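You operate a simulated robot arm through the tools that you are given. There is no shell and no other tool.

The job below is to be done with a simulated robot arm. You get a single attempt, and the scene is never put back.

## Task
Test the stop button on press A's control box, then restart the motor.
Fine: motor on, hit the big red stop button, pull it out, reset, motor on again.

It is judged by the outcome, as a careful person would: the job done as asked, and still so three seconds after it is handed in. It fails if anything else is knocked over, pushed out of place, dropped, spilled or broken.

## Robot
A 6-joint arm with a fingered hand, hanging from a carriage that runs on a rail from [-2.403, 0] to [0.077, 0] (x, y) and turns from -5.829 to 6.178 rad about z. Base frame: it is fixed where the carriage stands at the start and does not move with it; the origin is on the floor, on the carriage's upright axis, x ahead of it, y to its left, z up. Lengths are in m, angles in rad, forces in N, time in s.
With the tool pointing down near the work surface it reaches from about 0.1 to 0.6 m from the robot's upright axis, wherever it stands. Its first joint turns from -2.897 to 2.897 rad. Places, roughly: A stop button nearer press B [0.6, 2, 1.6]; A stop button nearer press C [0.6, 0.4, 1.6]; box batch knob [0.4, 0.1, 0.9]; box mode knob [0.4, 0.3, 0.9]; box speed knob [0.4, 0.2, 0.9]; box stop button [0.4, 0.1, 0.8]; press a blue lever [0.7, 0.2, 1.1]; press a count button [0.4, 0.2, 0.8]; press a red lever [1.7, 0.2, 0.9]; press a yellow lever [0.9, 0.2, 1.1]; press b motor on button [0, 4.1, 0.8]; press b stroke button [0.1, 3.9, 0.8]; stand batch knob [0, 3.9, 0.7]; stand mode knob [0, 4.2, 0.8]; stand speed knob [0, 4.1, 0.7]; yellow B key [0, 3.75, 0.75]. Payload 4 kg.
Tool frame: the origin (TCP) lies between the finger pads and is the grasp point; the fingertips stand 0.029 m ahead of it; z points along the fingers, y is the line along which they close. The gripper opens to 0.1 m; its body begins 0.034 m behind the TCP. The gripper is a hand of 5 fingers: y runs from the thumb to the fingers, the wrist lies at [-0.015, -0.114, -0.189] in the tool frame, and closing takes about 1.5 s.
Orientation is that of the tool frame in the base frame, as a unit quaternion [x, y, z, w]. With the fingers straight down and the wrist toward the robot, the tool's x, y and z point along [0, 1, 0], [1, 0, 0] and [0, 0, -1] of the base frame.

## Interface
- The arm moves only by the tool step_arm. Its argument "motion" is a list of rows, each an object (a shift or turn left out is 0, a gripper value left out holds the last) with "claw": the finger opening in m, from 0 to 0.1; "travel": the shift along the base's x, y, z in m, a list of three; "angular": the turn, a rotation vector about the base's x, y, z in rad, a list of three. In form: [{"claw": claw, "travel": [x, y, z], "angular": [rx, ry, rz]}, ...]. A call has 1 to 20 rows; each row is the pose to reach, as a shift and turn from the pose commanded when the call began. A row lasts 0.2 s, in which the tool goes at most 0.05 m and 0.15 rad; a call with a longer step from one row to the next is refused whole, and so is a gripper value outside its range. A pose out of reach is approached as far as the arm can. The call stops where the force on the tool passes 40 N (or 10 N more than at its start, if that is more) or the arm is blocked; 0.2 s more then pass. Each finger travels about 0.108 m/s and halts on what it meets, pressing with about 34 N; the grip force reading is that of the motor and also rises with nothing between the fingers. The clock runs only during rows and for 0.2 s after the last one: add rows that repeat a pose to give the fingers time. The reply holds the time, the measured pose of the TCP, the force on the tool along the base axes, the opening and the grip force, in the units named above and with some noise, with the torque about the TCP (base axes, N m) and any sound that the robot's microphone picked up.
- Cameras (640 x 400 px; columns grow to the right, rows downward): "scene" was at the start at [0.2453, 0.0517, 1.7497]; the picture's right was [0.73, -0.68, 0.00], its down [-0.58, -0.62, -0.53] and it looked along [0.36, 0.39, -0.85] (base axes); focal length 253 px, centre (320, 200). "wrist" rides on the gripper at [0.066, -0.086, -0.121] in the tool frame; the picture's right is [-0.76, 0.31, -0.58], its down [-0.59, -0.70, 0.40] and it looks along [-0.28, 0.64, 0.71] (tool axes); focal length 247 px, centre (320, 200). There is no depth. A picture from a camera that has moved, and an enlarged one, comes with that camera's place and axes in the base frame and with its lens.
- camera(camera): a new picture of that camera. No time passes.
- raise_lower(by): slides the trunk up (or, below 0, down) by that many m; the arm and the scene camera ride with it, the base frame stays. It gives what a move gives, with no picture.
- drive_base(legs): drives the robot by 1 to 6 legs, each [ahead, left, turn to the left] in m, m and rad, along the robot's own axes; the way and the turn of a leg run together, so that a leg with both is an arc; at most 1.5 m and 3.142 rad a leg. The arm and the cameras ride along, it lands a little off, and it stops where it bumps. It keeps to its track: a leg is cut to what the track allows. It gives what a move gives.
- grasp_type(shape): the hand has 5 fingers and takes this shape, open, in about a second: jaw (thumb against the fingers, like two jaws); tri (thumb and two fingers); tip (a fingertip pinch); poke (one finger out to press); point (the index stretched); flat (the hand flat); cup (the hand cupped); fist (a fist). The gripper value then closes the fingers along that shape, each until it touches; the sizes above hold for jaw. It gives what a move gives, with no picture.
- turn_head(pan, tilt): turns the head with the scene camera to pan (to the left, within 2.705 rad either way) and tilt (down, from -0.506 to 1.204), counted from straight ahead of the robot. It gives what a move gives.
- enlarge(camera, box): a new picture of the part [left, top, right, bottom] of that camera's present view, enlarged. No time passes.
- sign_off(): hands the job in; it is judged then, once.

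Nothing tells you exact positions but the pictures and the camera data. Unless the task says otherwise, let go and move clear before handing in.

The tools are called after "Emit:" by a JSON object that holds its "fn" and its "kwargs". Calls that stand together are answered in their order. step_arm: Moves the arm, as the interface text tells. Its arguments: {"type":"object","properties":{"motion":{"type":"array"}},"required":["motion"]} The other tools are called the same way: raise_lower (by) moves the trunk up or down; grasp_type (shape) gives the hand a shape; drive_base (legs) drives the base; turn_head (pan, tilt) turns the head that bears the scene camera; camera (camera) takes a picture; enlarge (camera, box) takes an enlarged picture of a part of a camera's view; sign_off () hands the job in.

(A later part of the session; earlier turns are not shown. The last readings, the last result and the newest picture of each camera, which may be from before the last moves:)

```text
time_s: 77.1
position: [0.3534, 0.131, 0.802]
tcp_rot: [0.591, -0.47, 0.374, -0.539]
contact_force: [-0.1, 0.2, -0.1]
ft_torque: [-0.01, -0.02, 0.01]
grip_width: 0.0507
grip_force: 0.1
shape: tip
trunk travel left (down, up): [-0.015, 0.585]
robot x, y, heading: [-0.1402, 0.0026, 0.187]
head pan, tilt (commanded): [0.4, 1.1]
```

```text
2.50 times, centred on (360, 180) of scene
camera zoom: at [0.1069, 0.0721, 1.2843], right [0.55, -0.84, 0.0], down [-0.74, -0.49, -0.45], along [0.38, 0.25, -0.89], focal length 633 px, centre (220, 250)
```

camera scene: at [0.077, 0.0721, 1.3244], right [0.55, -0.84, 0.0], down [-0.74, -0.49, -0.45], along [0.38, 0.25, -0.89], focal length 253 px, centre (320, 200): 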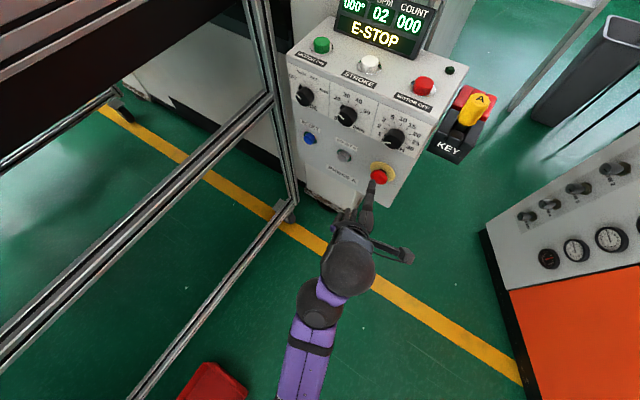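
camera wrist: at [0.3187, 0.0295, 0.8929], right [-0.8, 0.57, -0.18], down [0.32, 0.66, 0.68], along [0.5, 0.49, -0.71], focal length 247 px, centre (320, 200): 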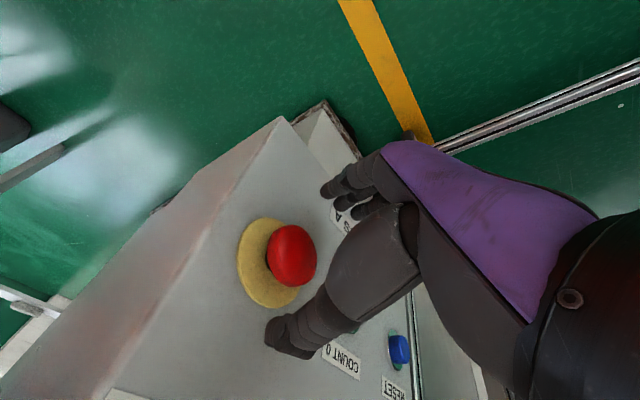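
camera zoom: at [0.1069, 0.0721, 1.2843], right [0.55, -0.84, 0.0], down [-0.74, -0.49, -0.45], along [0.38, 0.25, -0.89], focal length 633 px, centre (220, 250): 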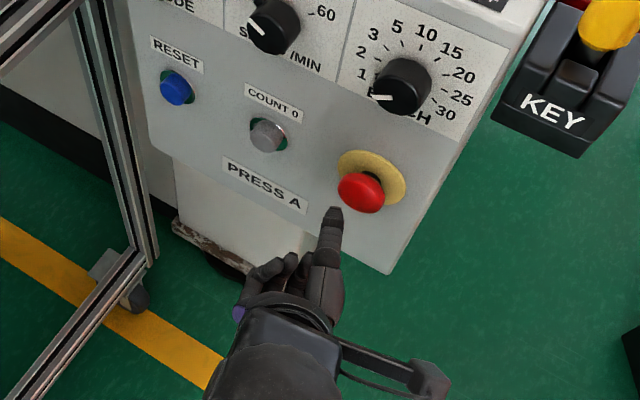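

At a 5 cm opening the thumb tip sits about 3 cm and the index about 2.5 cm ahead of the TCP, and the panel surface is near x≈0.456. Tilting the hand up a little brings thumb and finger level, so I pitch up about 0.27 rad here and see if it is reachable.

Emit:
{"fn": "step_arm", "kwargs": {"motion": [{"angular": [0.026, -0.086, 0], "claw": 0.09}, {"angular": [0.051, -0.172, 0]}, {"angular": [0.077, -0.259, 0]}, {"angular": [0.077, -0.259, 0]}]}}

Emit:
{"fn": "enlarge", "kwargs": {"camera": "wrist", "box": [160, 110, 440, 370]}}

Emit:
{"fn": "camera", "kwargs": {"camera": "scene"}}

```text
time_s: 78.1
position: [0.3437, 0.1307, 0.8217]
tcp_rot: [-0.518, 0.412, -0.429, 0.615]
contact_force: [-0.6, -0.5, -0.8]
ft_torque: [-0.02, -0.02, -0.03]
grip_width: 0.0897
grip_force: 0.0
shape: tip
out of reach, approached as far as the arm can: row 3, 4
trunk travel left (down, up): [-0.015, 0.585]
robot x, y, heading: [-0.1431, -0.0009, 0.181]
head pan, tilt (commanded): [0.4, 1.1]
```

```text
1.54 times, centred on (300, 240) of wrist
camera zoom: at [0.2402, 0.0258, 0.8869], right [-0.74, 0.59, -0.33], down [0.14, 0.61, 0.78], along [0.66, 0.53, -0.53], focal length 380 px, centre (351, 138)
```

zoom: 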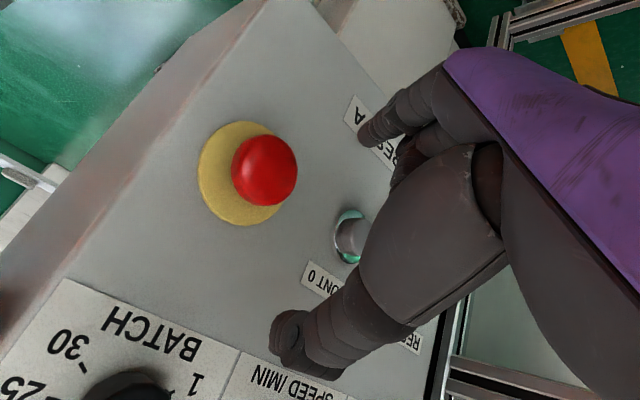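

```text
taken
camera scene: at [0.1066, 0.0719, 1.2842], right [0.55, -0.84, 0.0], down [-0.74, -0.49, -0.45], along [0.38, 0.25, -0.89], focal length 253 px, centre (320, 200)
```

scene: 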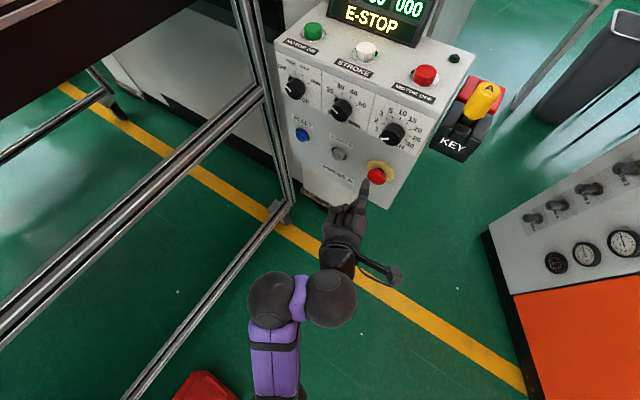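

Pitch is now +7° up but the arm's floor here is z≈0.82. I lower the trunk the last 1.5 cm and test whether a more retracted arm gets lower.

Emit:
{"fn": "raise_lower", "kwargs": {"by": -0.015}}

Emit:
{"fn": "step_arm", "kwargs": {"motion": [{"travel": [-0.03, 0, 0]}, {"travel": [-0.06, 0, 0]}, {"travel": [-0.06, 0, -0.015]}, {"travel": [-0.06, 0, -0.03]}, {"travel": [-0.06, 0, -0.03]}]}}

```text
time_s: 78.8
position: [0.3451, 0.1308, 0.8067]
tcp_rot: [-0.517, 0.412, -0.429, 0.615]
contact_force: [0.4, -0.6, 0.2]
ft_torque: [0.01, 0.01, 0.01]
grip_width: 0.0895
grip_force: 0.0
shape: tip
trunk travel left (down, up): [0.0, 0.6]
robot x, y, heading: [-0.1388, 0.0049, 0.181]
head pan, tilt (commanded): [0.4, 1.1]
```

```text
time_s: 80.0
position: [0.2823, 0.1305, 0.7747]
tcp_rot: [-0.517, 0.413, -0.43, 0.614]
contact_force: [-0.1, 0.0, -0.5]
ft_torque: [0.0, -0.02, 0.0]
grip_width: 0.0896
grip_force: 0.0
shape: tip
trunk travel left (down, up): [0.0, 0.6]
robot x, y, heading: [-0.1399, -0.003, 0.182]
head pan, tilt (commanded): [0.4, 1.1]
```

A retracted arm reaches z≈0.775 at this pitch, so I keep the arm drawn in and bring the carriage forward instead. First retract a bit more and set the tri shape partly closed.

Emit:
{"fn": "grasp_type", "kwargs": {"shape": "tri"}}

Emit:
{"fn": "step_arm", "kwargs": {"motion": [{"travel": [-0.015, 0, 0.008], "claw": 0.078}, {"travel": [-0.03, -0.002, 0.016]}, {"travel": [-0.03, -0.002, 0.016]}]}}

Emit:
{"fn": "drive_base", "kwargs": {"legs": [[0.128, -0.0235, 0]]}}

Emit:
{"fn": "enlarge", "kwargs": {"camera": "wrist", "box": [160, 110, 440, 370]}}

Emit:
{"fn": "camera", "kwargs": {"camera": "scene"}}

```text
time_s: 80.8
position: [0.2832, 0.1309, 0.7756]
tcp_rot: [-0.518, 0.412, -0.43, 0.614]
contact_force: [0.1, -0.3, -0.8]
ft_torque: [0.03, 0.02, -0.02]
grip_width: 0.1
grip_force: 0.0
shape: tri
trunk travel left (down, up): [0.0, 0.6]
robot x, y, heading: [-0.1417, 0.0036, 0.185]
head pan, tilt (commanded): [0.4, 1.1]
```

```text
time_s: 81.7
position: [0.259, 0.1224, 0.7868]
tcp_rot: [-0.518, 0.411, -0.427, 0.617]
contact_force: [-0.2, 0.0, 0.2]
ft_torque: [-0.02, -0.04, -0.02]
grip_width: 0.0785
grip_force: 0.0
shape: tri
out of reach, approached as far as the arm can: row 1, 2, 3
trunk travel left (down, up): [0.0, 0.6]
robot x, y, heading: [-0.1429, -0.0036, 0.184]
head pan, tilt (commanded): [0.4, 1.1]
```

```text
time_s: 82.9
position: [0.3913, 0.123, 0.788]
tcp_rot: [-0.517, 0.411, -0.428, 0.617]
contact_force: [1.3, -0.2, 0.6]
ft_torque: [0.03, 0.01, 0.0]
grip_width: 0.0782
grip_force: 0.1
shape: tri
trunk travel left (down, up): [0.0, 0.6]
robot x, y, heading: [-0.0114, 0.0022, 0.177]
head pan, tilt (commanded): [0.4, 1.1]
```

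```text
1.54 times, centred on (300, 240) of wrist
camera zoom: at [0.2893, 0.0168, 0.8527], right [-0.74, 0.59, -0.33], down [0.13, 0.61, 0.79], along [0.66, 0.54, -0.53], focal length 380 px, centre (351, 138)
```

zoom: 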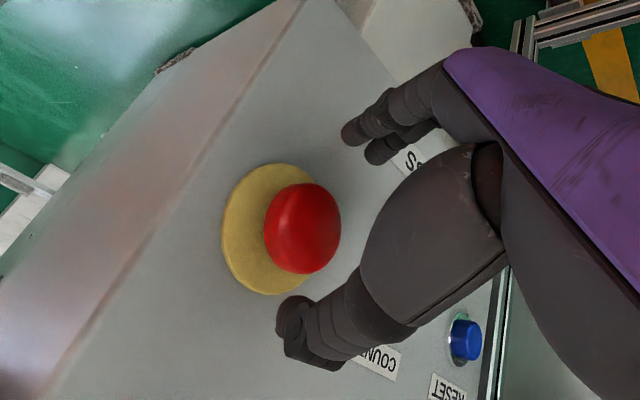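

```text
taken
camera scene: at [0.238, 0.0722, 1.2695], right [0.55, -0.84, 0.0], down [-0.74, -0.49, -0.45], along [0.38, 0.25, -0.89], focal length 253 px, centre (320, 200)
```

scene: 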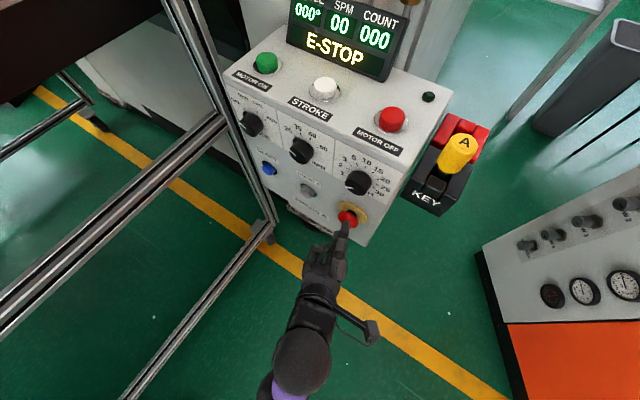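

The TCP is at (0.391, 0.123, 0.788) and the head at (0.440, 0.134, 0.794). I turn the carriage slightly left to gain 6 mm sideways, then check.

Emit:
{"fn": "drive_base", "kwargs": {"legs": [[0, 0, 0.015]]}}

Emit:
{"fn": "step_arm", "kwargs": {"motion": [{"travel": [0.012, 0.0, 0.001]}, {"travel": [0.02, 0.001, 0.003]}, {"travel": [0.02, 0.001, 0.003]}]}}

Emit:
{"fn": "enlarge", "kwargs": {"camera": "wrist", "box": [160, 110, 440, 370]}}

Emit:
{"fn": "enlarge", "kwargs": {"camera": "scene", "box": [270, 140, 430, 300]}}

```text
time_s: 83.7
position: [0.389, 0.1283, 0.7862]
tcp_rot: [-0.52, 0.407, -0.422, 0.621]
contact_force: [-0.1, -0.1, 0.4]
ft_torque: [-0.03, -0.05, -0.02]
grip_width: 0.0784
grip_force: 0.1
shape: tri
trunk travel left (down, up): [0.0, 0.6]
robot x, y, heading: [-0.0091, -0.0017, 0.199]
head pan, tilt (commanded): [0.4, 1.1]
```

```text
time_s: 84.5
position: [0.4083, 0.1304, 0.7894]
tcp_rot: [-0.52, 0.407, -0.423, 0.62]
contact_force: [-0.2, 0.5, 0.2]
ft_torque: [-0.02, 0.04, 0.01]
grip_width: 0.078
grip_force: 0.1
shape: tri
out of reach, approached as far as the arm can: row 1, 2
trunk travel left (down, up): [0.0, 0.6]
robot x, y, heading: [-0.0137, -0.0016, 0.192]
head pan, tilt (commanded): [0.4, 1.1]
```

```text
1.54 times, centred on (300, 240) of wrist
camera zoom: at [0.3084, 0.0228, 0.8558], right [-0.75, 0.57, -0.33], down [0.12, 0.61, 0.78], along [0.65, 0.55, -0.53], focal length 380 px, centre (351, 138)
```

zoom: 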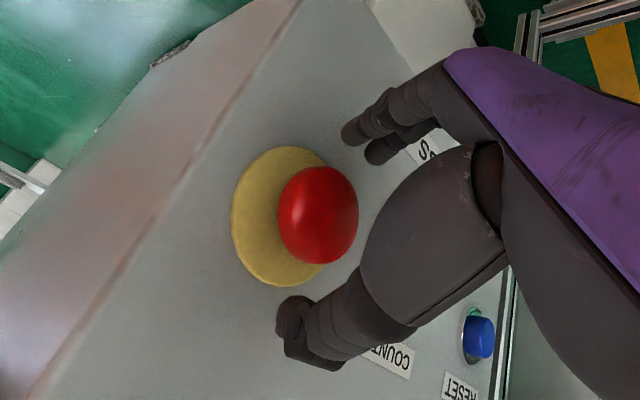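

```text
2.50 times, centred on (350, 220) of scene
camera zoom: at [0.2365, 0.0761, 1.2694], right [0.56, -0.83, 0.0], down [-0.74, -0.5, -0.45], along [0.38, 0.26, -0.89], focal length 633 px, centre (245, 150)
```

zoom: 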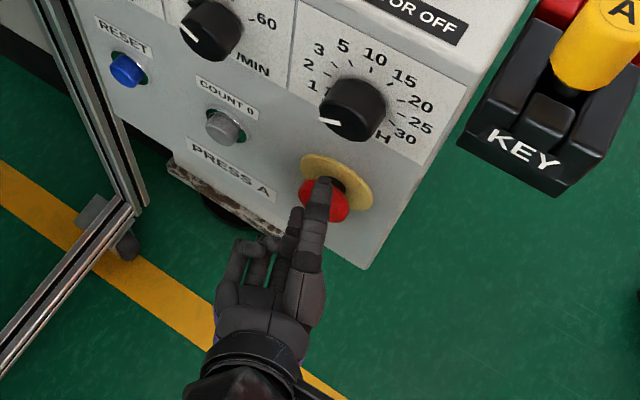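

The head lies midway between thumb and fingers. I advance the last 1.7 cm and then close.

Emit:
{"fn": "step_arm", "kwargs": {"motion": [{"travel": [0.006, -0.001, 0.001]}, {"travel": [0.012, -0.001, 0.001]}, {"travel": [0.017, -0.001, 0.001]}, {"travel": [0.017, -0.001, 0.001]}]}}

Emit:
{"fn": "enlarge", "kwargs": {"camera": "wrist", "box": [160, 110, 440, 370]}}

Emit:
{"fn": "enlarge", "kwargs": {"camera": "scene", "box": [270, 140, 430, 300]}}

```text
time_s: 85.5
position: [0.4224, 0.127, 0.7902]
tcp_rot: [-0.521, 0.408, -0.421, 0.62]
contact_force: [-14.8, -3.7, 2.7]
ft_torque: [-0.12, 0.62, -0.08]
grip_width: 0.0776
grip_force: 0.0
shape: tri
trunk travel left (down, up): [0.0, 0.6]
robot x, y, heading: [-0.0118, -0.0018, 0.195]
head pan, tilt (commanded): [0.4, 1.1]
```

```text
1.54 times, centred on (300, 240) of wrist
camera zoom: at [0.3217, 0.0202, 0.8559], right [-0.75, 0.57, -0.33], down [0.12, 0.61, 0.78], along [0.65, 0.55, -0.53], focal length 380 px, centre (351, 138)
```

zoom: 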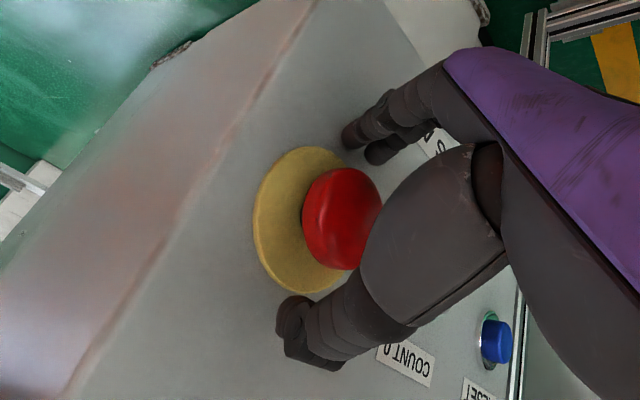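

```text
2.50 times, centred on (350, 220) of scene
camera zoom: at [0.2338, 0.0755, 1.2687], right [0.56, -0.83, 0.0], down [-0.74, -0.5, -0.45], along [0.37, 0.25, -0.89], focal length 633 px, centre (245, 150)
```

zoom: 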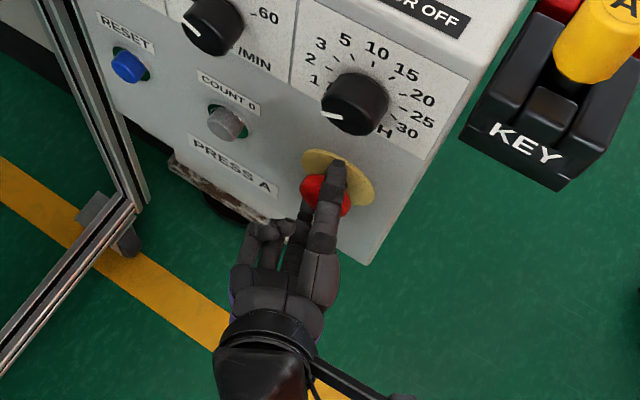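

The finger tips touch the panel lightly (x≈0.455), so this is as deep as it goes. I back off 4 mm and close on the head.

Emit:
{"fn": "step_arm", "kwargs": {"motion": [{"travel": [-0.004, 0, 0.002]}, {"travel": [-0.004, 0, 0.002], "claw": 0.04}, {"travel": [-0.004, 0, 0.002], "claw": 0.02}, {"travel": [-0.004, 0, 0.002], "claw": 0.0}, {"travel": [-0.004, 0, 0.002]}, {"travel": [-0.004, 0, 0.002]}, {"travel": [-0.004, 0, 0.002]}]}}

Emit:
{"fn": "enlarge", "kwargs": {"camera": "wrist", "box": [160, 110, 440, 370]}}

Emit:
{"fn": "enlarge", "kwargs": {"camera": "scene", "box": [270, 140, 430, 300]}}

```text
time_s: 87.1
position: [0.4224, 0.1285, 0.7925]
tcp_rot: [-0.52, 0.408, -0.423, 0.62]
contact_force: [-0.2, 0.1, 1.6]
ft_torque: [0.02, 0.07, -0.05]
grip_width: 0.0335
grip_force: 33.6
shape: tri
trunk travel left (down, up): [0.0, 0.6]
robot x, y, heading: [-0.0124, -0.0034, 0.196]
head pan, tilt (commanded): [0.4, 1.1]
```

```text
1.54 times, centred on (300, 240) of wrist
camera zoom: at [0.3211, 0.0213, 0.8589], right [-0.75, 0.57, -0.33], down [0.12, 0.61, 0.79], along [0.65, 0.55, -0.53], focal length 380 px, centre (351, 138)
```

zoom: 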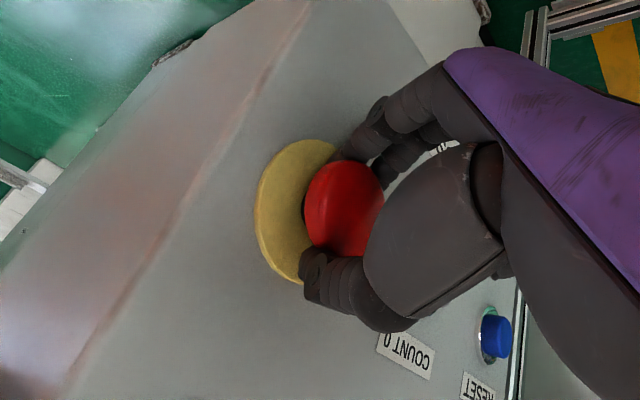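

```text
2.50 times, centred on (350, 220) of scene
camera zoom: at [0.2363, 0.0761, 1.2694], right [0.56, -0.83, 0.0], down [-0.74, -0.5, -0.45], along [0.38, 0.26, -0.89], focal length 633 px, centre (245, 150)
```

zoom: 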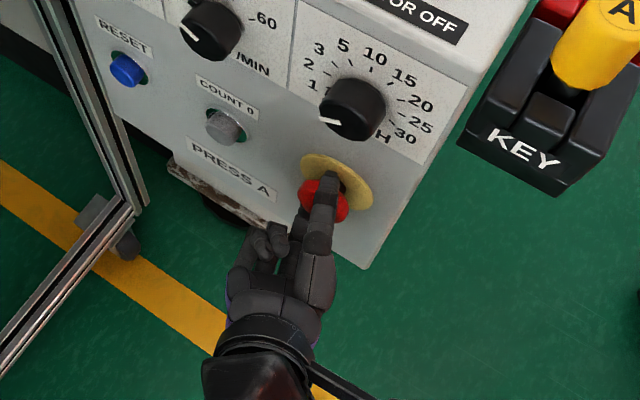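

The hand has closed on the head (33.6 N at 3.35 cm). I pull straight out along −x in small steps.

Emit:
{"fn": "step_arm", "kwargs": {"motion": [{"travel": [-0.003, 0, 0]}, {"travel": [-0.006, 0, 0]}, {"travel": [-0.009, 0, 0]}, {"travel": [-0.012, 0, 0]}, {"travel": [-0.015, 0, 0]}]}}

Emit:
{"fn": "enlarge", "kwargs": {"camera": "wrist", "box": [160, 110, 440, 370]}}

Emit:
{"fn": "camera", "kwargs": {"camera": "scene"}}

```text
time_s: 88.3
position: [0.4119, 0.1281, 0.7939]
tcp_rot: [-0.519, 0.407, -0.424, 0.621]
contact_force: [19.7, 3.2, -3.0]
ft_torque: [0.0, -0.02, -0.07]
grip_width: 0.0326
grip_force: 34.2
shape: tri
trunk travel left (down, up): [0.0, 0.6]
robot x, y, heading: [-0.0103, -0.0009, 0.194]
head pan, tilt (commanded): [0.4, 1.1]
```

```text
1.54 times, centred on (300, 240) of wrist
camera zoom: at [0.311, 0.0215, 0.8592], right [-0.75, 0.57, -0.33], down [0.12, 0.61, 0.79], along [0.65, 0.55, -0.52], focal length 380 px, centre (351, 138)
```

zoom: 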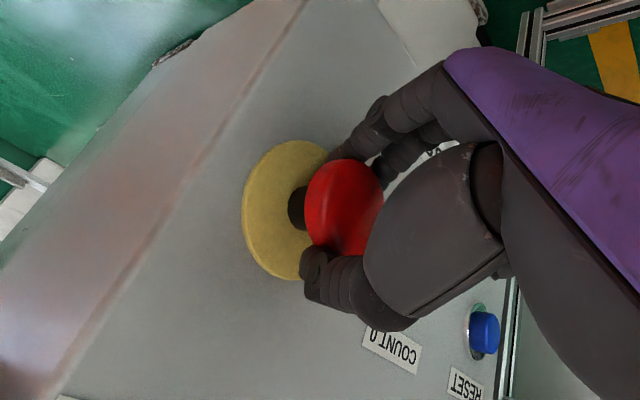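

```text
taken
camera scene: at [0.2396, 0.0763, 1.27], right [0.56, -0.83, 0.0], down [-0.74, -0.5, -0.46], along [0.38, 0.26, -0.89], focal length 253 px, centre (320, 200)
```

scene: 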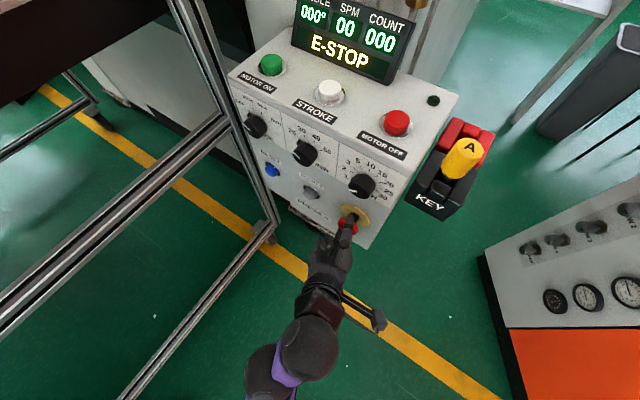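

The head has come out about 1 cm and the stem shows. I pull a few millimetres more to be sure it is fully out, then release.

Emit:
{"fn": "step_arm", "kwargs": {"motion": [{"travel": [-0.002, 0, 0]}, {"travel": [-0.004, 0, 0]}, {"travel": [-0.004, 0, 0]}]}}

Emit:
{"fn": "enlarge", "kwargs": {"camera": "wrist", "box": [160, 110, 440, 370]}}

```text
time_s: 89.1
position: [0.4107, 0.1288, 0.7949]
tcp_rot: [-0.52, 0.405, -0.423, 0.622]
contact_force: [31.7, 3.1, -4.0]
ft_torque: [-0.08, -0.07, -0.1]
grip_width: 0.0311
grip_force: 33.9
shape: tri
trunk travel left (down, up): [0.0, 0.6]
robot x, y, heading: [-0.0139, -0.0017, 0.201]
head pan, tilt (commanded): [0.4, 1.1]
```

```text
1.54 times, centred on (300, 240) of wrist
camera zoom: at [0.3094, 0.0216, 0.8601], right [-0.75, 0.58, -0.33], down [0.12, 0.61, 0.79], along [0.65, 0.55, -0.52], focal length 380 px, centre (351, 138)
```

zoom: 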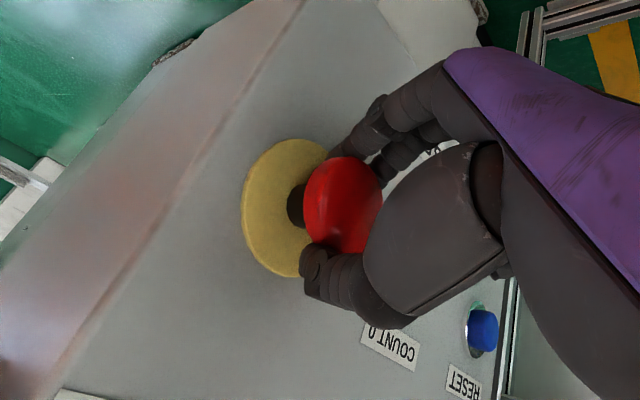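

It is at its outer stop (force rises without motion). I open the hand and back away.

Emit:
{"fn": "step_arm", "kwargs": {"motion": [{"claw": 0.05}, {"claw": 0.08}, {"claw": 0.08}, {"claw": 0.08}, {"travel": [-0.02, 0, 0]}, {"travel": [-0.05, 0, 0.002]}, {"travel": [-0.08, 0, 0.004]}, {"travel": [-0.08, 0, 0.004]}]}}

Emit:
{"fn": "camera", "kwargs": {"camera": "wrist"}}

Emit:
{"fn": "enlarge", "kwargs": {"camera": "scene", "box": [220, 0, 460, 260]}}

```text
time_s: 90.9
position: [0.3846, 0.1299, 0.7831]
tcp_rot: [-0.52, 0.408, -0.422, 0.621]
contact_force: [0.2, 0.0, -0.7]
ft_torque: [0.02, 0.02, 0.0]
grip_width: 0.0797
grip_force: 0.1
shape: tri
out of reach, approached as far as the arm can: row 5, 6, 7, 8
trunk travel left (down, up): [0.0, 0.6]
robot x, y, heading: [-0.0122, -0.0003, 0.197]
head pan, tilt (commanded): [0.4, 1.1]
```

```text
taken
camera wrist: at [0.2844, 0.022, 0.8491], right [-0.75, 0.57, -0.33], down [0.12, 0.61, 0.79], along [0.65, 0.55, -0.53], focal length 247 px, centre (320, 200)
```

wrist: 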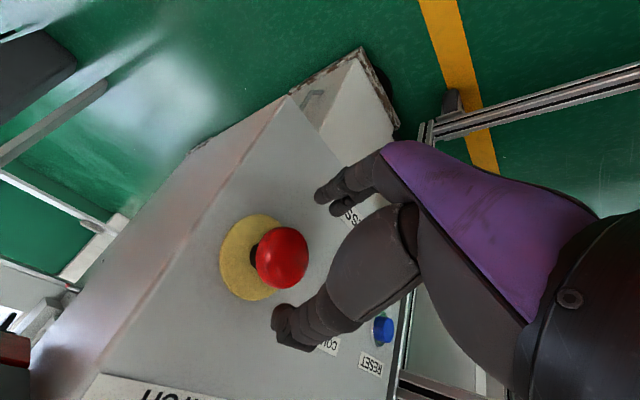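

```text
1.54 times, centred on (340, 130) of scene
camera zoom: at [0.2364, 0.0759, 1.2694], right [0.56, -0.83, 0.0], down [-0.74, -0.5, -0.45], along [0.38, 0.25, -0.89], focal length 390 px, centre (289, 308)
```

zoom: 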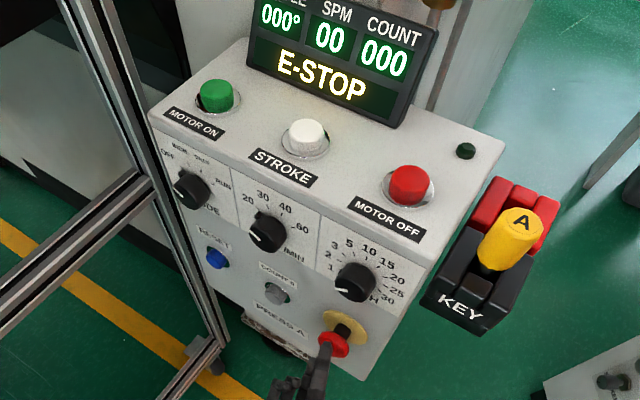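

The stop button is out again (stem visible), E-STOP still showing as expected until reset. I back the carriage off, switch to the poke shape, and re-pitch the hand before going to RESET.

Emit:
{"fn": "drive_base", "kwargs": {"legs": [[-0.196, 0.039, 0]]}}

Emit:
{"fn": "grasp_type", "kwargs": {"shape": "poke"}}

Emit:
{"fn": "step_arm", "kwargs": {"motion": [{"angular": [-0.028, 0.096, 0], "travel": [0.01, 0, 0.01]}, {"angular": [-0.056, 0.19, 0], "travel": [0.02, 0, 0.02]}, {"angular": [-0.085, 0.287, 0], "travel": [0.03, 0, 0.03]}, {"angular": [-0.1, 0.34, 0], "travel": [0.04, 0, 0.03]}, {"angular": [-0.1, 0.34, 0], "travel": [0.06, 0, 0.03]}, {"angular": [-0.1, 0.34, 0], "travel": [0.08, 0, 0.03]}, {"angular": [-0.1, 0.34, 0], "travel": [0.08, 0, 0.03]}]}}

Emit:
{"fn": "camera", "kwargs": {"camera": "scene"}}

Emit:
{"fn": "camera", "kwargs": {"camera": "wrist"}}

```text
time_s: 92.5
position: [0.1856, 0.1296, 0.7834]
tcp_rot: [-0.521, 0.406, -0.42, 0.622]
contact_force: [0.4, -0.9, -0.8]
ft_torque: [-0.02, -0.03, 0.02]
grip_width: 0.0797
grip_force: 0.0
shape: tri
trunk travel left (down, up): [0.0, 0.6]
robot x, y, heading: [-0.209, 0.0017, 0.196]
head pan, tilt (commanded): [0.4, 1.1]
```

```text
time_s: 93.4
position: [0.1858, 0.1293, 0.7838]
tcp_rot: [-0.521, 0.406, -0.42, 0.622]
contact_force: [0.3, 0.2, -0.4]
ft_torque: [-0.04, -0.01, 0.02]
grip_width: 0.0003
grip_force: 0.1
shape: poke
trunk travel left (down, up): [0.0, 0.6]
robot x, y, heading: [-0.2107, -0.0028, 0.199]
head pan, tilt (commanded): [0.4, 1.1]
```

```text
time_s: 95.0
position: [0.266, 0.1283, 0.8132]
tcp_rot: [0.616, -0.484, 0.343, -0.519]
contact_force: [0.2, -0.6, -0.7]
ft_torque: [-0.02, -0.01, -0.01]
grip_width: 0.0002
grip_force: 0.1
shape: poke
out of reach, approached as far as the arm can: row 1, 2, 3, 4, 5, 6
trunk travel left (down, up): [0.0, 0.6]
robot x, y, heading: [-0.2083, -0.0011, 0.198]
head pan, tilt (commanded): [0.4, 1.1]
```

```text
taken
camera scene: at [0.0371, 0.0758, 1.2693], right [0.56, -0.83, 0.0], down [-0.74, -0.5, -0.45], along [0.38, 0.25, -0.89], focal length 253 px, centre (320, 200)
```

scene: 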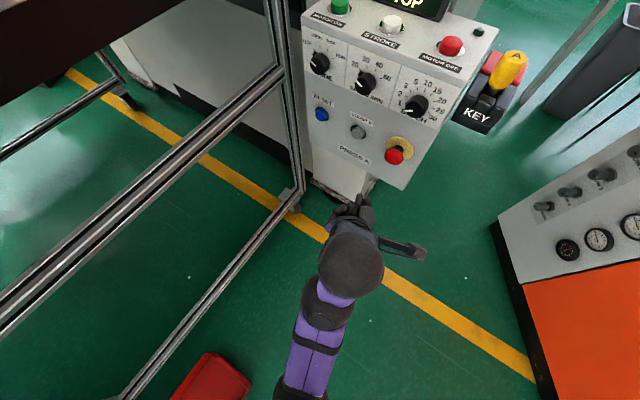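

```text
taken
camera wrist: at [0.1963, 0.0277, 0.919], right [-0.83, 0.54, -0.11], down [0.36, 0.68, 0.64], along [0.42, 0.49, -0.76], focal length 247 px, centre (320, 200)
```

wrist: 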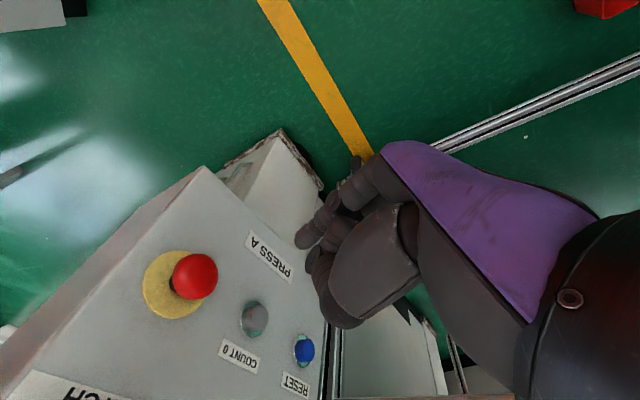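

RESET is at about (0.45, 0.346, 0.785). I turn the carriage left about 0.345 rad and move it forward 0.13 m so the finger comes in front of it, keeping clear of the table frame at y≈0.52.

Emit:
{"fn": "drive_base", "kwargs": {"legs": [[0, 0, 0.345], [0.1096, -0.0661, 0]]}}

Emit:
{"fn": "camera", "kwargs": {"camera": "wrist"}}

Emit:
{"fn": "camera", "kwargs": {"camera": "scene"}}

```text
time_s: 97.3
position: [0.3247, 0.2816, 0.8139]
tcp_rot: [0.689, -0.369, 0.249, -0.571]
contact_force: [0.2, 0.6, 0.4]
ft_torque: [0.01, 0.01, 0.01]
grip_width: 0.0
grip_force: 0.0
shape: poke
trunk travel left (down, up): [0.0, 0.6]
robot x, y, heading: [-0.082, 0.0047, 0.542]
head pan, tilt (commanded): [0.4, 1.1]
```

```text
taken
camera wrist: at [0.2918, 0.1634, 0.9193], right [-0.97, 0.23, -0.11], down [0.11, 0.76, 0.64], along [0.23, 0.61, -0.76], focal length 247 px, centre (320, 200)
```

wrist: 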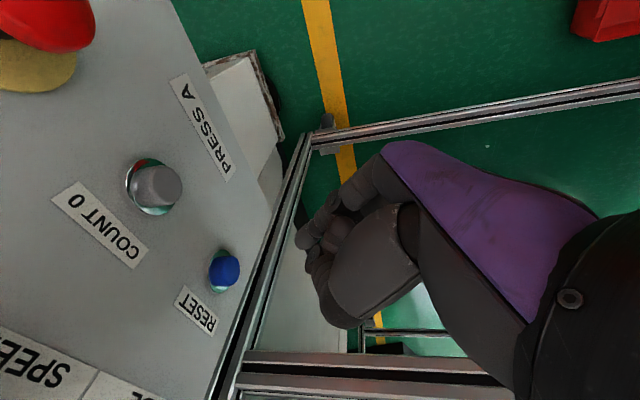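

```text
taken
camera scene: at [0.1259, 0.1558, 1.2695], right [0.81, -0.59, 0.0], down [-0.52, -0.72, -0.45], along [0.27, 0.37, -0.89], focal length 253 px, centre (320, 200)
```

scene: 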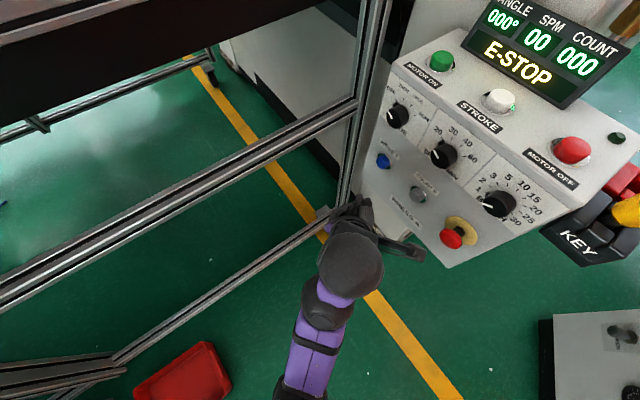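

I zoom in on RESET in both views to refine its position relative to the finger.

Emit:
{"fn": "enlarge", "kwargs": {"camera": "wrist", "box": [150, 180, 350, 340]}}

Emit:
{"fn": "enlarge", "kwargs": {"camera": "scene", "box": [320, 100, 460, 260]}}

```text
2.50 times, centred on (250, 260) of wrist
camera zoom: at [0.2918, 0.1634, 0.9193], right [-0.97, 0.23, -0.11], down [0.11, 0.76, 0.64], along [0.23, 0.61, -0.76], focal length 617 px, centre (495, 50)
```

zoom: 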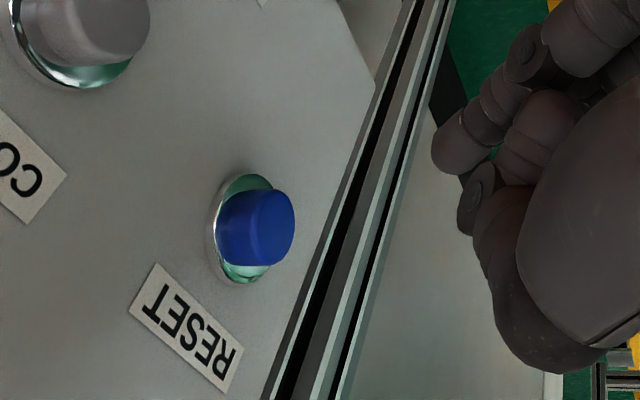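

```text
2.50 times, centred on (390, 180) of scene
camera zoom: at [0.1259, 0.1558, 1.2695], right [0.81, -0.59, 0.0], down [-0.52, -0.72, -0.45], along [0.27, 0.37, -0.89], focal length 633 px, centre (145, 250)
```

zoom: 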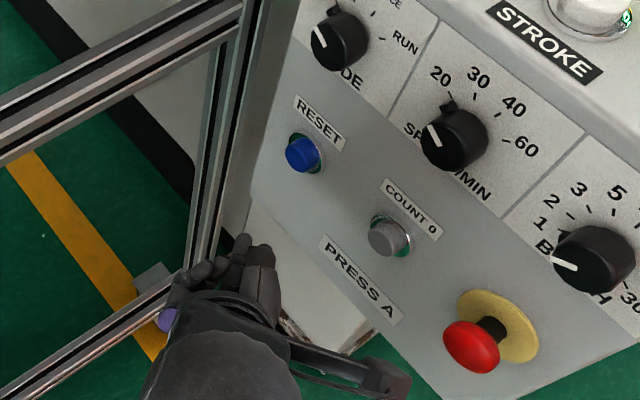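

RESET's cap face is at about (0.447, 0.350, 0.783). I extend the arm so the tip comes about 3 cm in front of it.

Emit:
{"fn": "step_arm", "kwargs": {"motion": [{"travel": [0.015, 0.01, -0.002]}, {"travel": [0.03, 0.021, -0.004]}, {"travel": [0.045, 0.032, -0.006]}, {"travel": [0.055, 0.041, -0.006]}, {"travel": [0.055, 0.041, -0.006]}]}}

Emit:
{"fn": "enlarge", "kwargs": {"camera": "wrist", "box": [150, 150, 390, 342]}}

Emit:
{"fn": "enlarge", "kwargs": {"camera": "scene", "box": [320, 100, 460, 260]}}

```text
time_s: 98.5
position: [0.3771, 0.3224, 0.8074]
tcp_rot: [0.689, -0.37, 0.249, -0.571]
contact_force: [-0.2, 0.0, -0.2]
ft_torque: [-0.01, -0.01, 0.02]
grip_width: 0.0
grip_force: 0.1
shape: poke
trunk travel left (down, up): [0.0, 0.6]
robot x, y, heading: [-0.081, -0.0, 0.543]
head pan, tilt (commanded): [0.4, 1.1]
```

```text
2.08 times, centred on (270, 246) of wrist
camera zoom: at [0.3455, 0.2038, 0.913], right [-0.97, 0.23, -0.11], down [0.11, 0.76, 0.64], along [0.23, 0.61, -0.76], focal length 514 px, centre (424, 104)
```

zoom: 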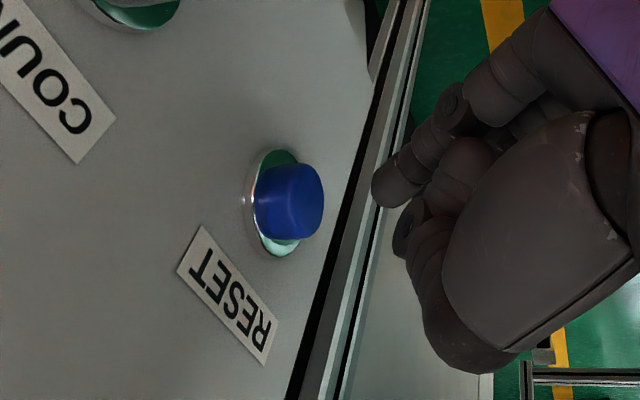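

```text
2.50 times, centred on (390, 180) of scene
camera zoom: at [0.1251, 0.1558, 1.2693], right [0.81, -0.59, 0.0], down [-0.52, -0.72, -0.45], along [0.27, 0.37, -0.89], focal length 633 px, centre (145, 250)
```

zoom: 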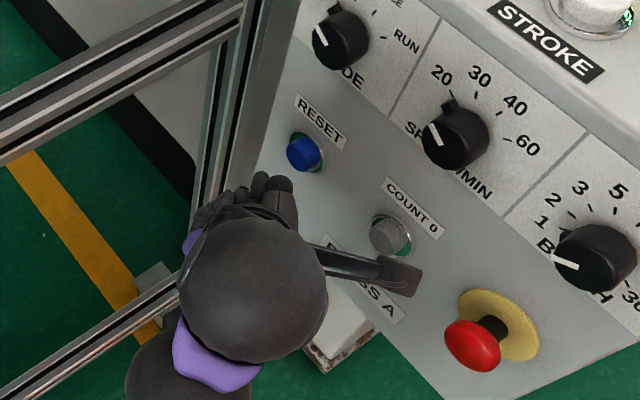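

The tip is at about (0.410, 0.349, 0.783), directly in front of RESET's cap at (0.447, 0.350, 0.783). I push along +x with fine steps.

Emit:
{"fn": "step_arm", "kwargs": {"motion": [{"travel": [0.012, 0.0005, 0]}, {"travel": [0.022, 0.001, 0]}, {"travel": [0.028, 0.001, 0]}, {"travel": [0.032, 0.001, 0]}, {"travel": [0.036, 0.001, 0]}]}}

Emit:
{"fn": "enlarge", "kwargs": {"camera": "wrist", "box": [150, 150, 390, 342]}}

Emit:
{"fn": "camera", "kwargs": {"camera": "scene"}}

```text
time_s: 99.7
position: [0.4147, 0.3246, 0.8071]
tcp_rot: [0.689, -0.37, 0.25, -0.571]
contact_force: [0.0, -0.8, 0.4]
ft_torque: [-0.02, -0.01, 0.01]
grip_width: 0.0001
grip_force: 0.1
shape: poke
trunk travel left (down, up): [0.0, 0.6]
robot x, y, heading: [-0.0843, 0.0002, 0.538]
head pan, tilt (commanded): [0.4, 1.1]
```

```text
2.08 times, centred on (270, 246) of wrist
camera zoom: at [0.382, 0.2056, 0.913], right [-0.97, 0.23, -0.11], down [0.11, 0.76, 0.64], along [0.23, 0.61, -0.76], focal length 514 px, centre (424, 104)
```

zoom: 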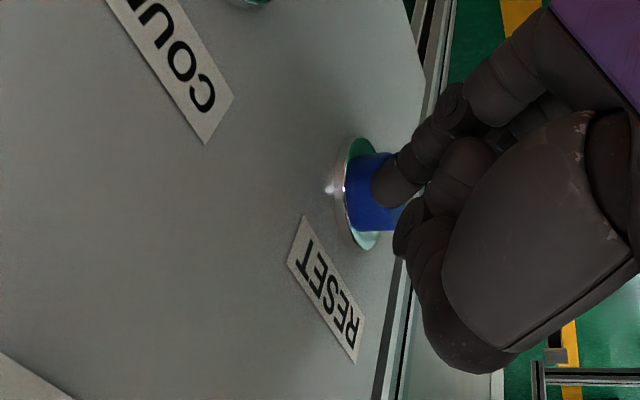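

```text
taken
camera scene: at [0.1253, 0.1559, 1.2694], right [0.81, -0.59, 0.0], down [-0.52, -0.72, -0.45], along [0.27, 0.37, -0.89], focal length 253 px, centre (320, 200)
```

scene: 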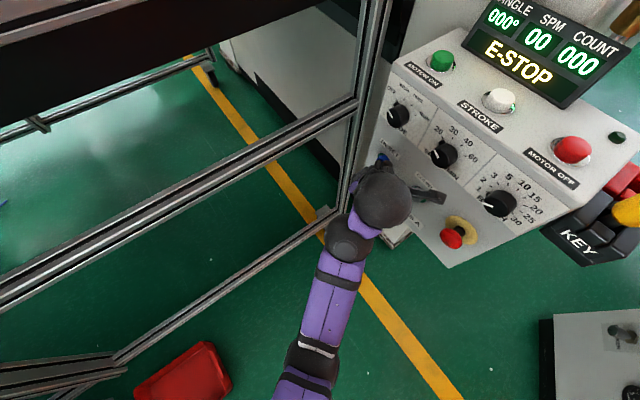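

Tip and cap overlap in the view with no force yet. I continue in 2–3 mm steps.

Emit:
{"fn": "step_arm", "kwargs": {"motion": [{"travel": [0.003, 0, 0]}, {"travel": [0.006, 0, 0]}, {"travel": [0.009, 0, 0]}, {"travel": [0.011, 0, 0]}, {"travel": [0.013, 0, 0]}]}}

Emit:
{"fn": "enlarge", "kwargs": {"camera": "wrist", "box": [150, 150, 390, 342]}}

Emit:
{"fn": "enlarge", "kwargs": {"camera": "scene", "box": [340, 0, 640, 260]}}

```text
time_s: 100.9
position: [0.4264, 0.3238, 0.8075]
tcp_rot: [0.69, -0.369, 0.248, -0.571]
contact_force: [-2.0, 0.5, 0.7]
ft_torque: [0.01, 0.02, 0.03]
grip_width: 0.0001
grip_force: 0.0
shape: poke
trunk travel left (down, up): [0.0, 0.6]
robot x, y, heading: [-0.0832, -0.0002, 0.539]
head pan, tilt (commanded): [0.4, 1.1]
```

```text
2.08 times, centred on (270, 246) of wrist
camera zoom: at [0.3945, 0.2053, 0.9134], right [-0.97, 0.23, -0.11], down [0.11, 0.76, 0.64], along [0.23, 0.61, -0.76], focal length 514 px, centre (424, 104)
```

zoom: 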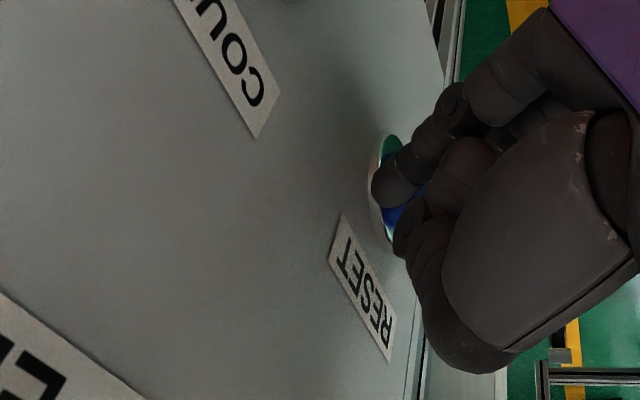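

```text
1.54 times, centred on (490, 130) of scene
camera zoom: at [0.125, 0.1559, 1.2693], right [0.81, -0.59, 0.0], down [-0.52, -0.72, -0.45], along [0.27, 0.37, -0.89], focal length 390 px, centre (58, 308)
```

zoom: 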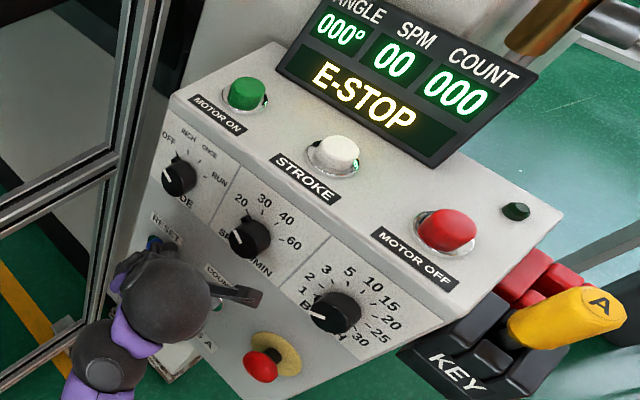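

Contact has begun (−2 N). I press a few millimetres more, keeping an eye on the camera boom's clearance to the knobs.

Emit:
{"fn": "step_arm", "kwargs": {"motion": [{"travel": [0.002, 0, 0]}, {"travel": [0.004, 0, 0]}, {"travel": [0.006, 0, 0]}, {"travel": [0.008, 0, 0]}]}}

Emit:
{"fn": "enlarge", "kwargs": {"camera": "scene", "box": [340, 0, 640, 260]}}

Emit:
{"fn": "enlarge", "kwargs": {"camera": "wrist", "box": [150, 150, 390, 342]}}

```text
time_s: 101.9
position: [0.4289, 0.3233, 0.8052]
tcp_rot: [0.69, -0.37, 0.248, -0.571]
contact_force: [-30.2, -7.9, 16.5]
ft_torque: [0.17, -0.1, -0.05]
grip_width: 0.0
grip_force: 0.0
shape: poke
trunk travel left (down, up): [0.0, 0.6]
robot x, y, heading: [-0.0811, -0.0, 0.545]
head pan, tilt (commanded): [0.4, 1.1]
heard: click
```

```text
1.54 times, centred on (490, 130) of scene
camera zoom: at [0.121, 0.1554, 1.2687], right [0.81, -0.59, 0.0], down [-0.53, -0.72, -0.45], along [0.26, 0.37, -0.89], focal length 390 px, centre (58, 308)
```

zoom: 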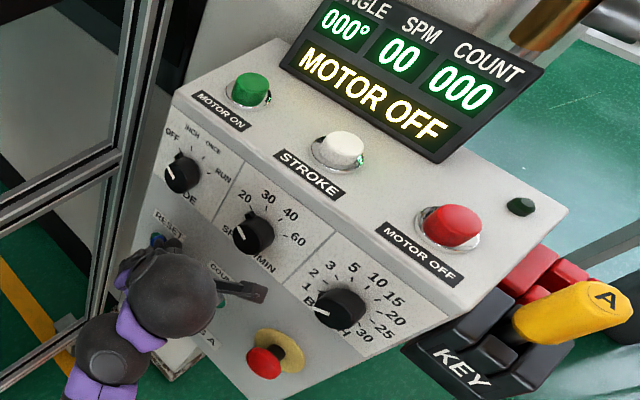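

```text
2.08 times, centred on (270, 246) of wrist
camera zoom: at [0.3971, 0.2051, 0.9118], right [-0.97, 0.23, -0.11], down [0.11, 0.76, 0.64], along [0.23, 0.61, -0.76], focal length 514 px, centre (424, 104)
```

zoom: 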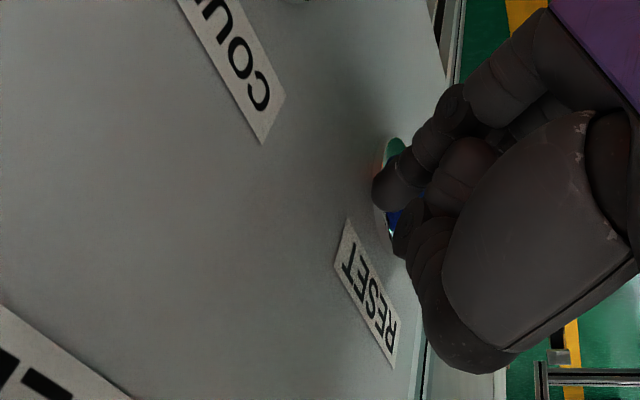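

RESET clicked and the display changed from E-STOP to MOTOR OFF, so the reset worked. I back the finger off and move the carriage away before raising for MOTOR ON.

Emit:
{"fn": "step_arm", "kwargs": {"motion": [{"travel": [-0.02, 0, 0]}, {"travel": [-0.045, -0.01, 0]}, {"travel": [-0.07, -0.02, 0]}, {"travel": [-0.07, -0.02, 0]}]}}

Emit:
{"fn": "drive_base", "kwargs": {"legs": [[-0.128, 0.0777, 0]]}}

Emit:
{"fn": "raise_lower", "kwargs": {"by": 0.3}}

Emit:
{"fn": "camera", "kwargs": {"camera": "scene"}}

```text
time_s: 102.9
position: [0.3646, 0.3031, 0.8071]
tcp_rot: [0.689, -0.37, 0.25, -0.571]
contact_force: [0.6, -0.8, 0.4]
ft_torque: [-0.03, -0.02, 0.02]
grip_width: 0.0
grip_force: 0.0
shape: poke
trunk travel left (down, up): [0.0, 0.6]
robot x, y, heading: [-0.0853, 0.0017, 0.536]
head pan, tilt (commanded): [0.4, 1.1]
```

```text
time_s: 104.3
position: [0.2155, 0.3035, 0.8075]
tcp_rot: [0.69, -0.369, 0.248, -0.571]
contact_force: [-0.1, -0.4, 0.0]
ft_torque: [0.01, 0.01, -0.02]
grip_width: 0.0002
grip_force: 0.1
shape: poke
trunk travel left (down, up): [0.0, 0.6]
robot x, y, heading: [-0.2284, 0.0012, 0.542]
head pan, tilt (commanded): [0.4, 1.1]
```

```text
time_s: 107.3
position: [0.2151, 0.3025, 1.1064]
tcp_rot: [0.689, -0.37, 0.25, -0.571]
contact_force: [-0.3, -0.4, 0.1]
ft_torque: [0.03, 0.03, -0.01]
grip_width: 0.0
grip_force: 0.1
shape: poke
trunk travel left (down, up): [-0.3, 0.3]
robot x, y, heading: [-0.2312, 0.001, 0.542]
head pan, tilt (commanded): [0.4, 1.1]
```

```text
taken
camera scene: at [-0.0235, 0.1559, 1.5693], right [0.81, -0.59, 0.0], down [-0.52, -0.72, -0.45], along [0.27, 0.37, -0.89], focal length 253 px, centre (320, 200)
```

scene: 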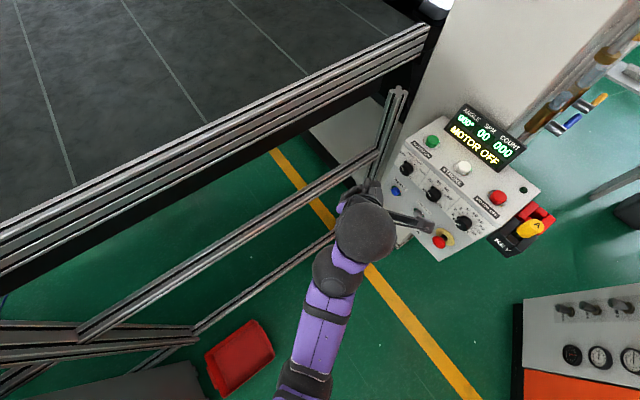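

Display confirms MOTOR OFF (ready to restart). In free space I now pitch the finger down about 0.8 rad to press the top button from above.

Emit:
{"fn": "step_arm", "kwargs": {"motion": [{"angular": [-0.083, 0.105, 0], "travel": [-0.015, -0.008, 0]}, {"angular": [-0.165, 0.209, 0], "travel": [-0.03, -0.016, 0]}, {"angular": [-0.248, 0.314, 0], "travel": [-0.045, -0.025, 0]}, {"angular": [-0.331, 0.419, 0], "travel": [-0.06, -0.033, 0]}, {"angular": [-0.413, 0.523, 0], "travel": [-0.07, -0.04, 0]}, {"angular": [-0.496, 0.628, 0], "travel": [-0.08, -0.05, 0]}, {"angular": [-0.55, 0.7, 0], "travel": [-0.08, -0.05, 0]}, {"angular": [-0.55, 0.7, 0], "travel": [-0.08, -0.05, 0]}]}}

Emit:
{"fn": "camera", "kwargs": {"camera": "scene"}}

Emit:
{"fn": "camera", "kwargs": {"camera": "wrist"}}

```text
time_s: 109.1
position: [0.2488, 0.3161, 0.9051]
tcp_rot: [0.859, -0.46, 0.079, -0.211]
contact_force: [0.0, -1.3, -0.5]
ft_torque: [0.03, -0.1, 0.0]
grip_width: 0.0
grip_force: 0.0
shape: poke
out of reach, approached as far as the arm can: row 1, 2, 3, 4, 5, 6, 7, 8
trunk travel left (down, up): [-0.3, 0.3]
robot x, y, heading: [-0.2287, 0.0024, 0.537]
head pan, tilt (commanded): [0.4, 1.1]
```

```text
taken
camera scene: at [-0.0238, 0.1557, 1.5692], right [0.81, -0.59, 0.0], down [-0.52, -0.72, -0.45], along [0.27, 0.37, -0.89], focal length 253 px, centre (320, 200)
```

scene: 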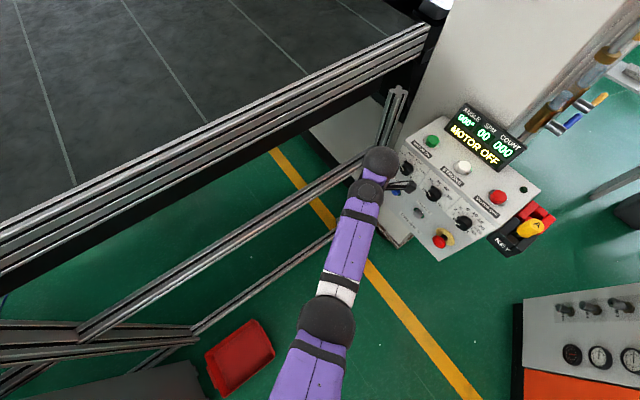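

```text
taken
camera wrist: at [0.3112, 0.2691, 1.0486], right [-0.85, 0.31, 0.43], down [0.33, 0.94, -0.02], along [-0.41, 0.13, -0.9], focal length 247 px, centre (320, 200)
```

wrist: 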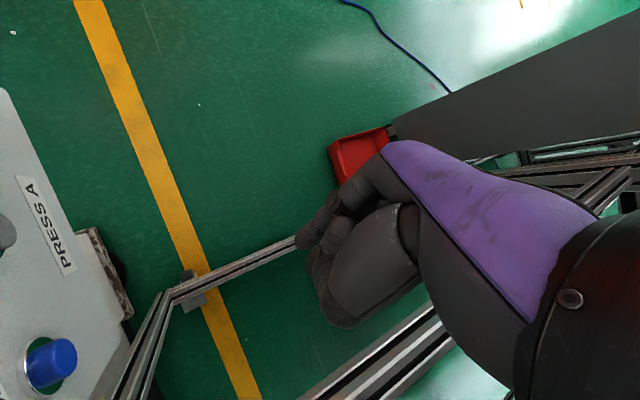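

The finger now points steeply down (64°) but the arm settled lower, which the trunk can make up. I raise the trunk 0.25 m, turn slightly left, and drive forward to get over MOTOR ON with good clearance.

Emit:
{"fn": "raise_lower", "kwargs": {"by": 0.25}}

Emit:
{"fn": "drive_base", "kwargs": {"legs": [[0, 0, 0.061], [0.2303, -0.1575, 0]]}}

Emit:
{"fn": "camera", "kwargs": {"camera": "wrist"}}

Emit:
{"fn": "camera", "kwargs": {"camera": "scene"}}

```text
time_s: 111.7
position: [0.2481, 0.3173, 1.1558]
tcp_rot: [0.858, -0.461, 0.08, -0.213]
contact_force: [-0.6, -0.2, -0.3]
ft_torque: [0.0, 0.01, -0.06]
grip_width: 0.0001
grip_force: 0.0
shape: poke
trunk travel left (down, up): [-0.55, 0.05]
robot x, y, heading: [-0.2284, 0.001, 0.535]
head pan, tilt (commanded): [0.4, 1.1]
```

```text
time_s: 114.1
position: [0.5051, 0.3447, 1.1557]
tcp_rot: [0.871, -0.435, 0.074, -0.214]
contact_force: [-0.2, -0.1, -0.3]
ft_torque: [-0.01, 0.03, -0.01]
grip_width: 0.0003
grip_force: 0.1
shape: poke
trunk travel left (down, up): [-0.55, 0.05]
robot x, y, heading: [0.0503, 0.0035, 0.6]
head pan, tilt (commanded): [0.4, 1.1]
```

```text
taken
camera wrist: at [0.5711, 0.3012, 1.2992], right [-0.87, 0.26, 0.43], down [0.28, 0.96, -0.02], along [-0.42, 0.1, -0.9], focal length 247 px, centre (320, 200)
```

wrist: 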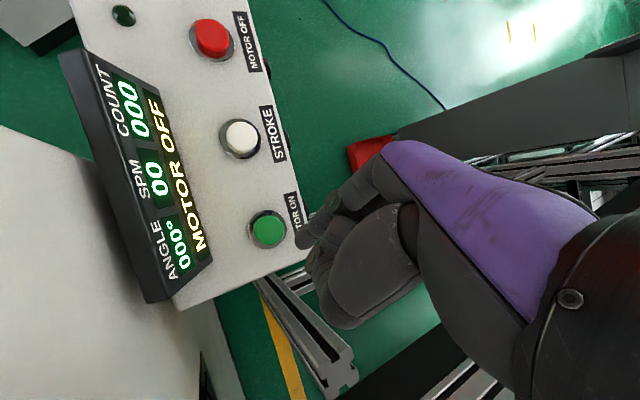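

```text
taken
camera scene: at [0.2436, 0.1681, 1.8193], right [0.84, -0.54, 0.0], down [-0.48, -0.75, -0.45], along [0.24, 0.38, -0.89], focal length 253 px, centre (320, 200)
```

scene: 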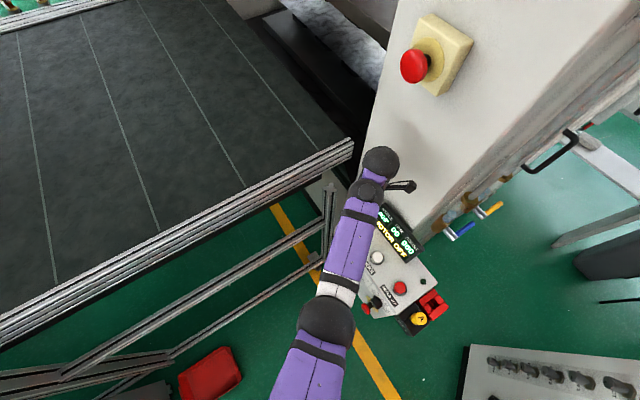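

The tip is above MOTOR ON: button at (0.511, 0.350, 1.005), tip about (0.509, 0.351, 1.108). I lower the trunk 7 cm, then finish with the arm.

Emit:
{"fn": "raise_lower", "kwargs": {"by": -0.07}}

Emit:
{"fn": "enlarge", "kwargs": {"camera": "wrist", "box": [200, 140, 400, 340]}}

```text
time_s: 115.1
position: [0.5026, 0.3457, 1.086]
tcp_rot: [0.872, -0.434, 0.074, -0.215]
contact_force: [0.6, -0.2, 0.0]
ft_torque: [0.0, -0.05, 0.01]
grip_width: 0.0
grip_force: 0.0
shape: poke
trunk travel left (down, up): [-0.48, 0.12]
robot x, y, heading: [0.0445, 0.0035, 0.602]
head pan, tilt (commanded): [0.4, 1.1]
```

```text
2.00 times, centred on (300, 240) of wrist
camera zoom: at [0.5712, 0.3013, 1.2293], right [-0.87, 0.26, 0.43], down [0.28, 0.96, -0.02], along [-0.41, 0.1, -0.9], focal length 494 px, centre (360, 120)
```

zoom: 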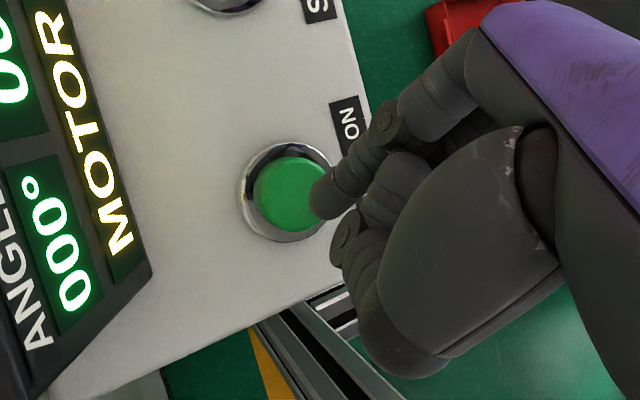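

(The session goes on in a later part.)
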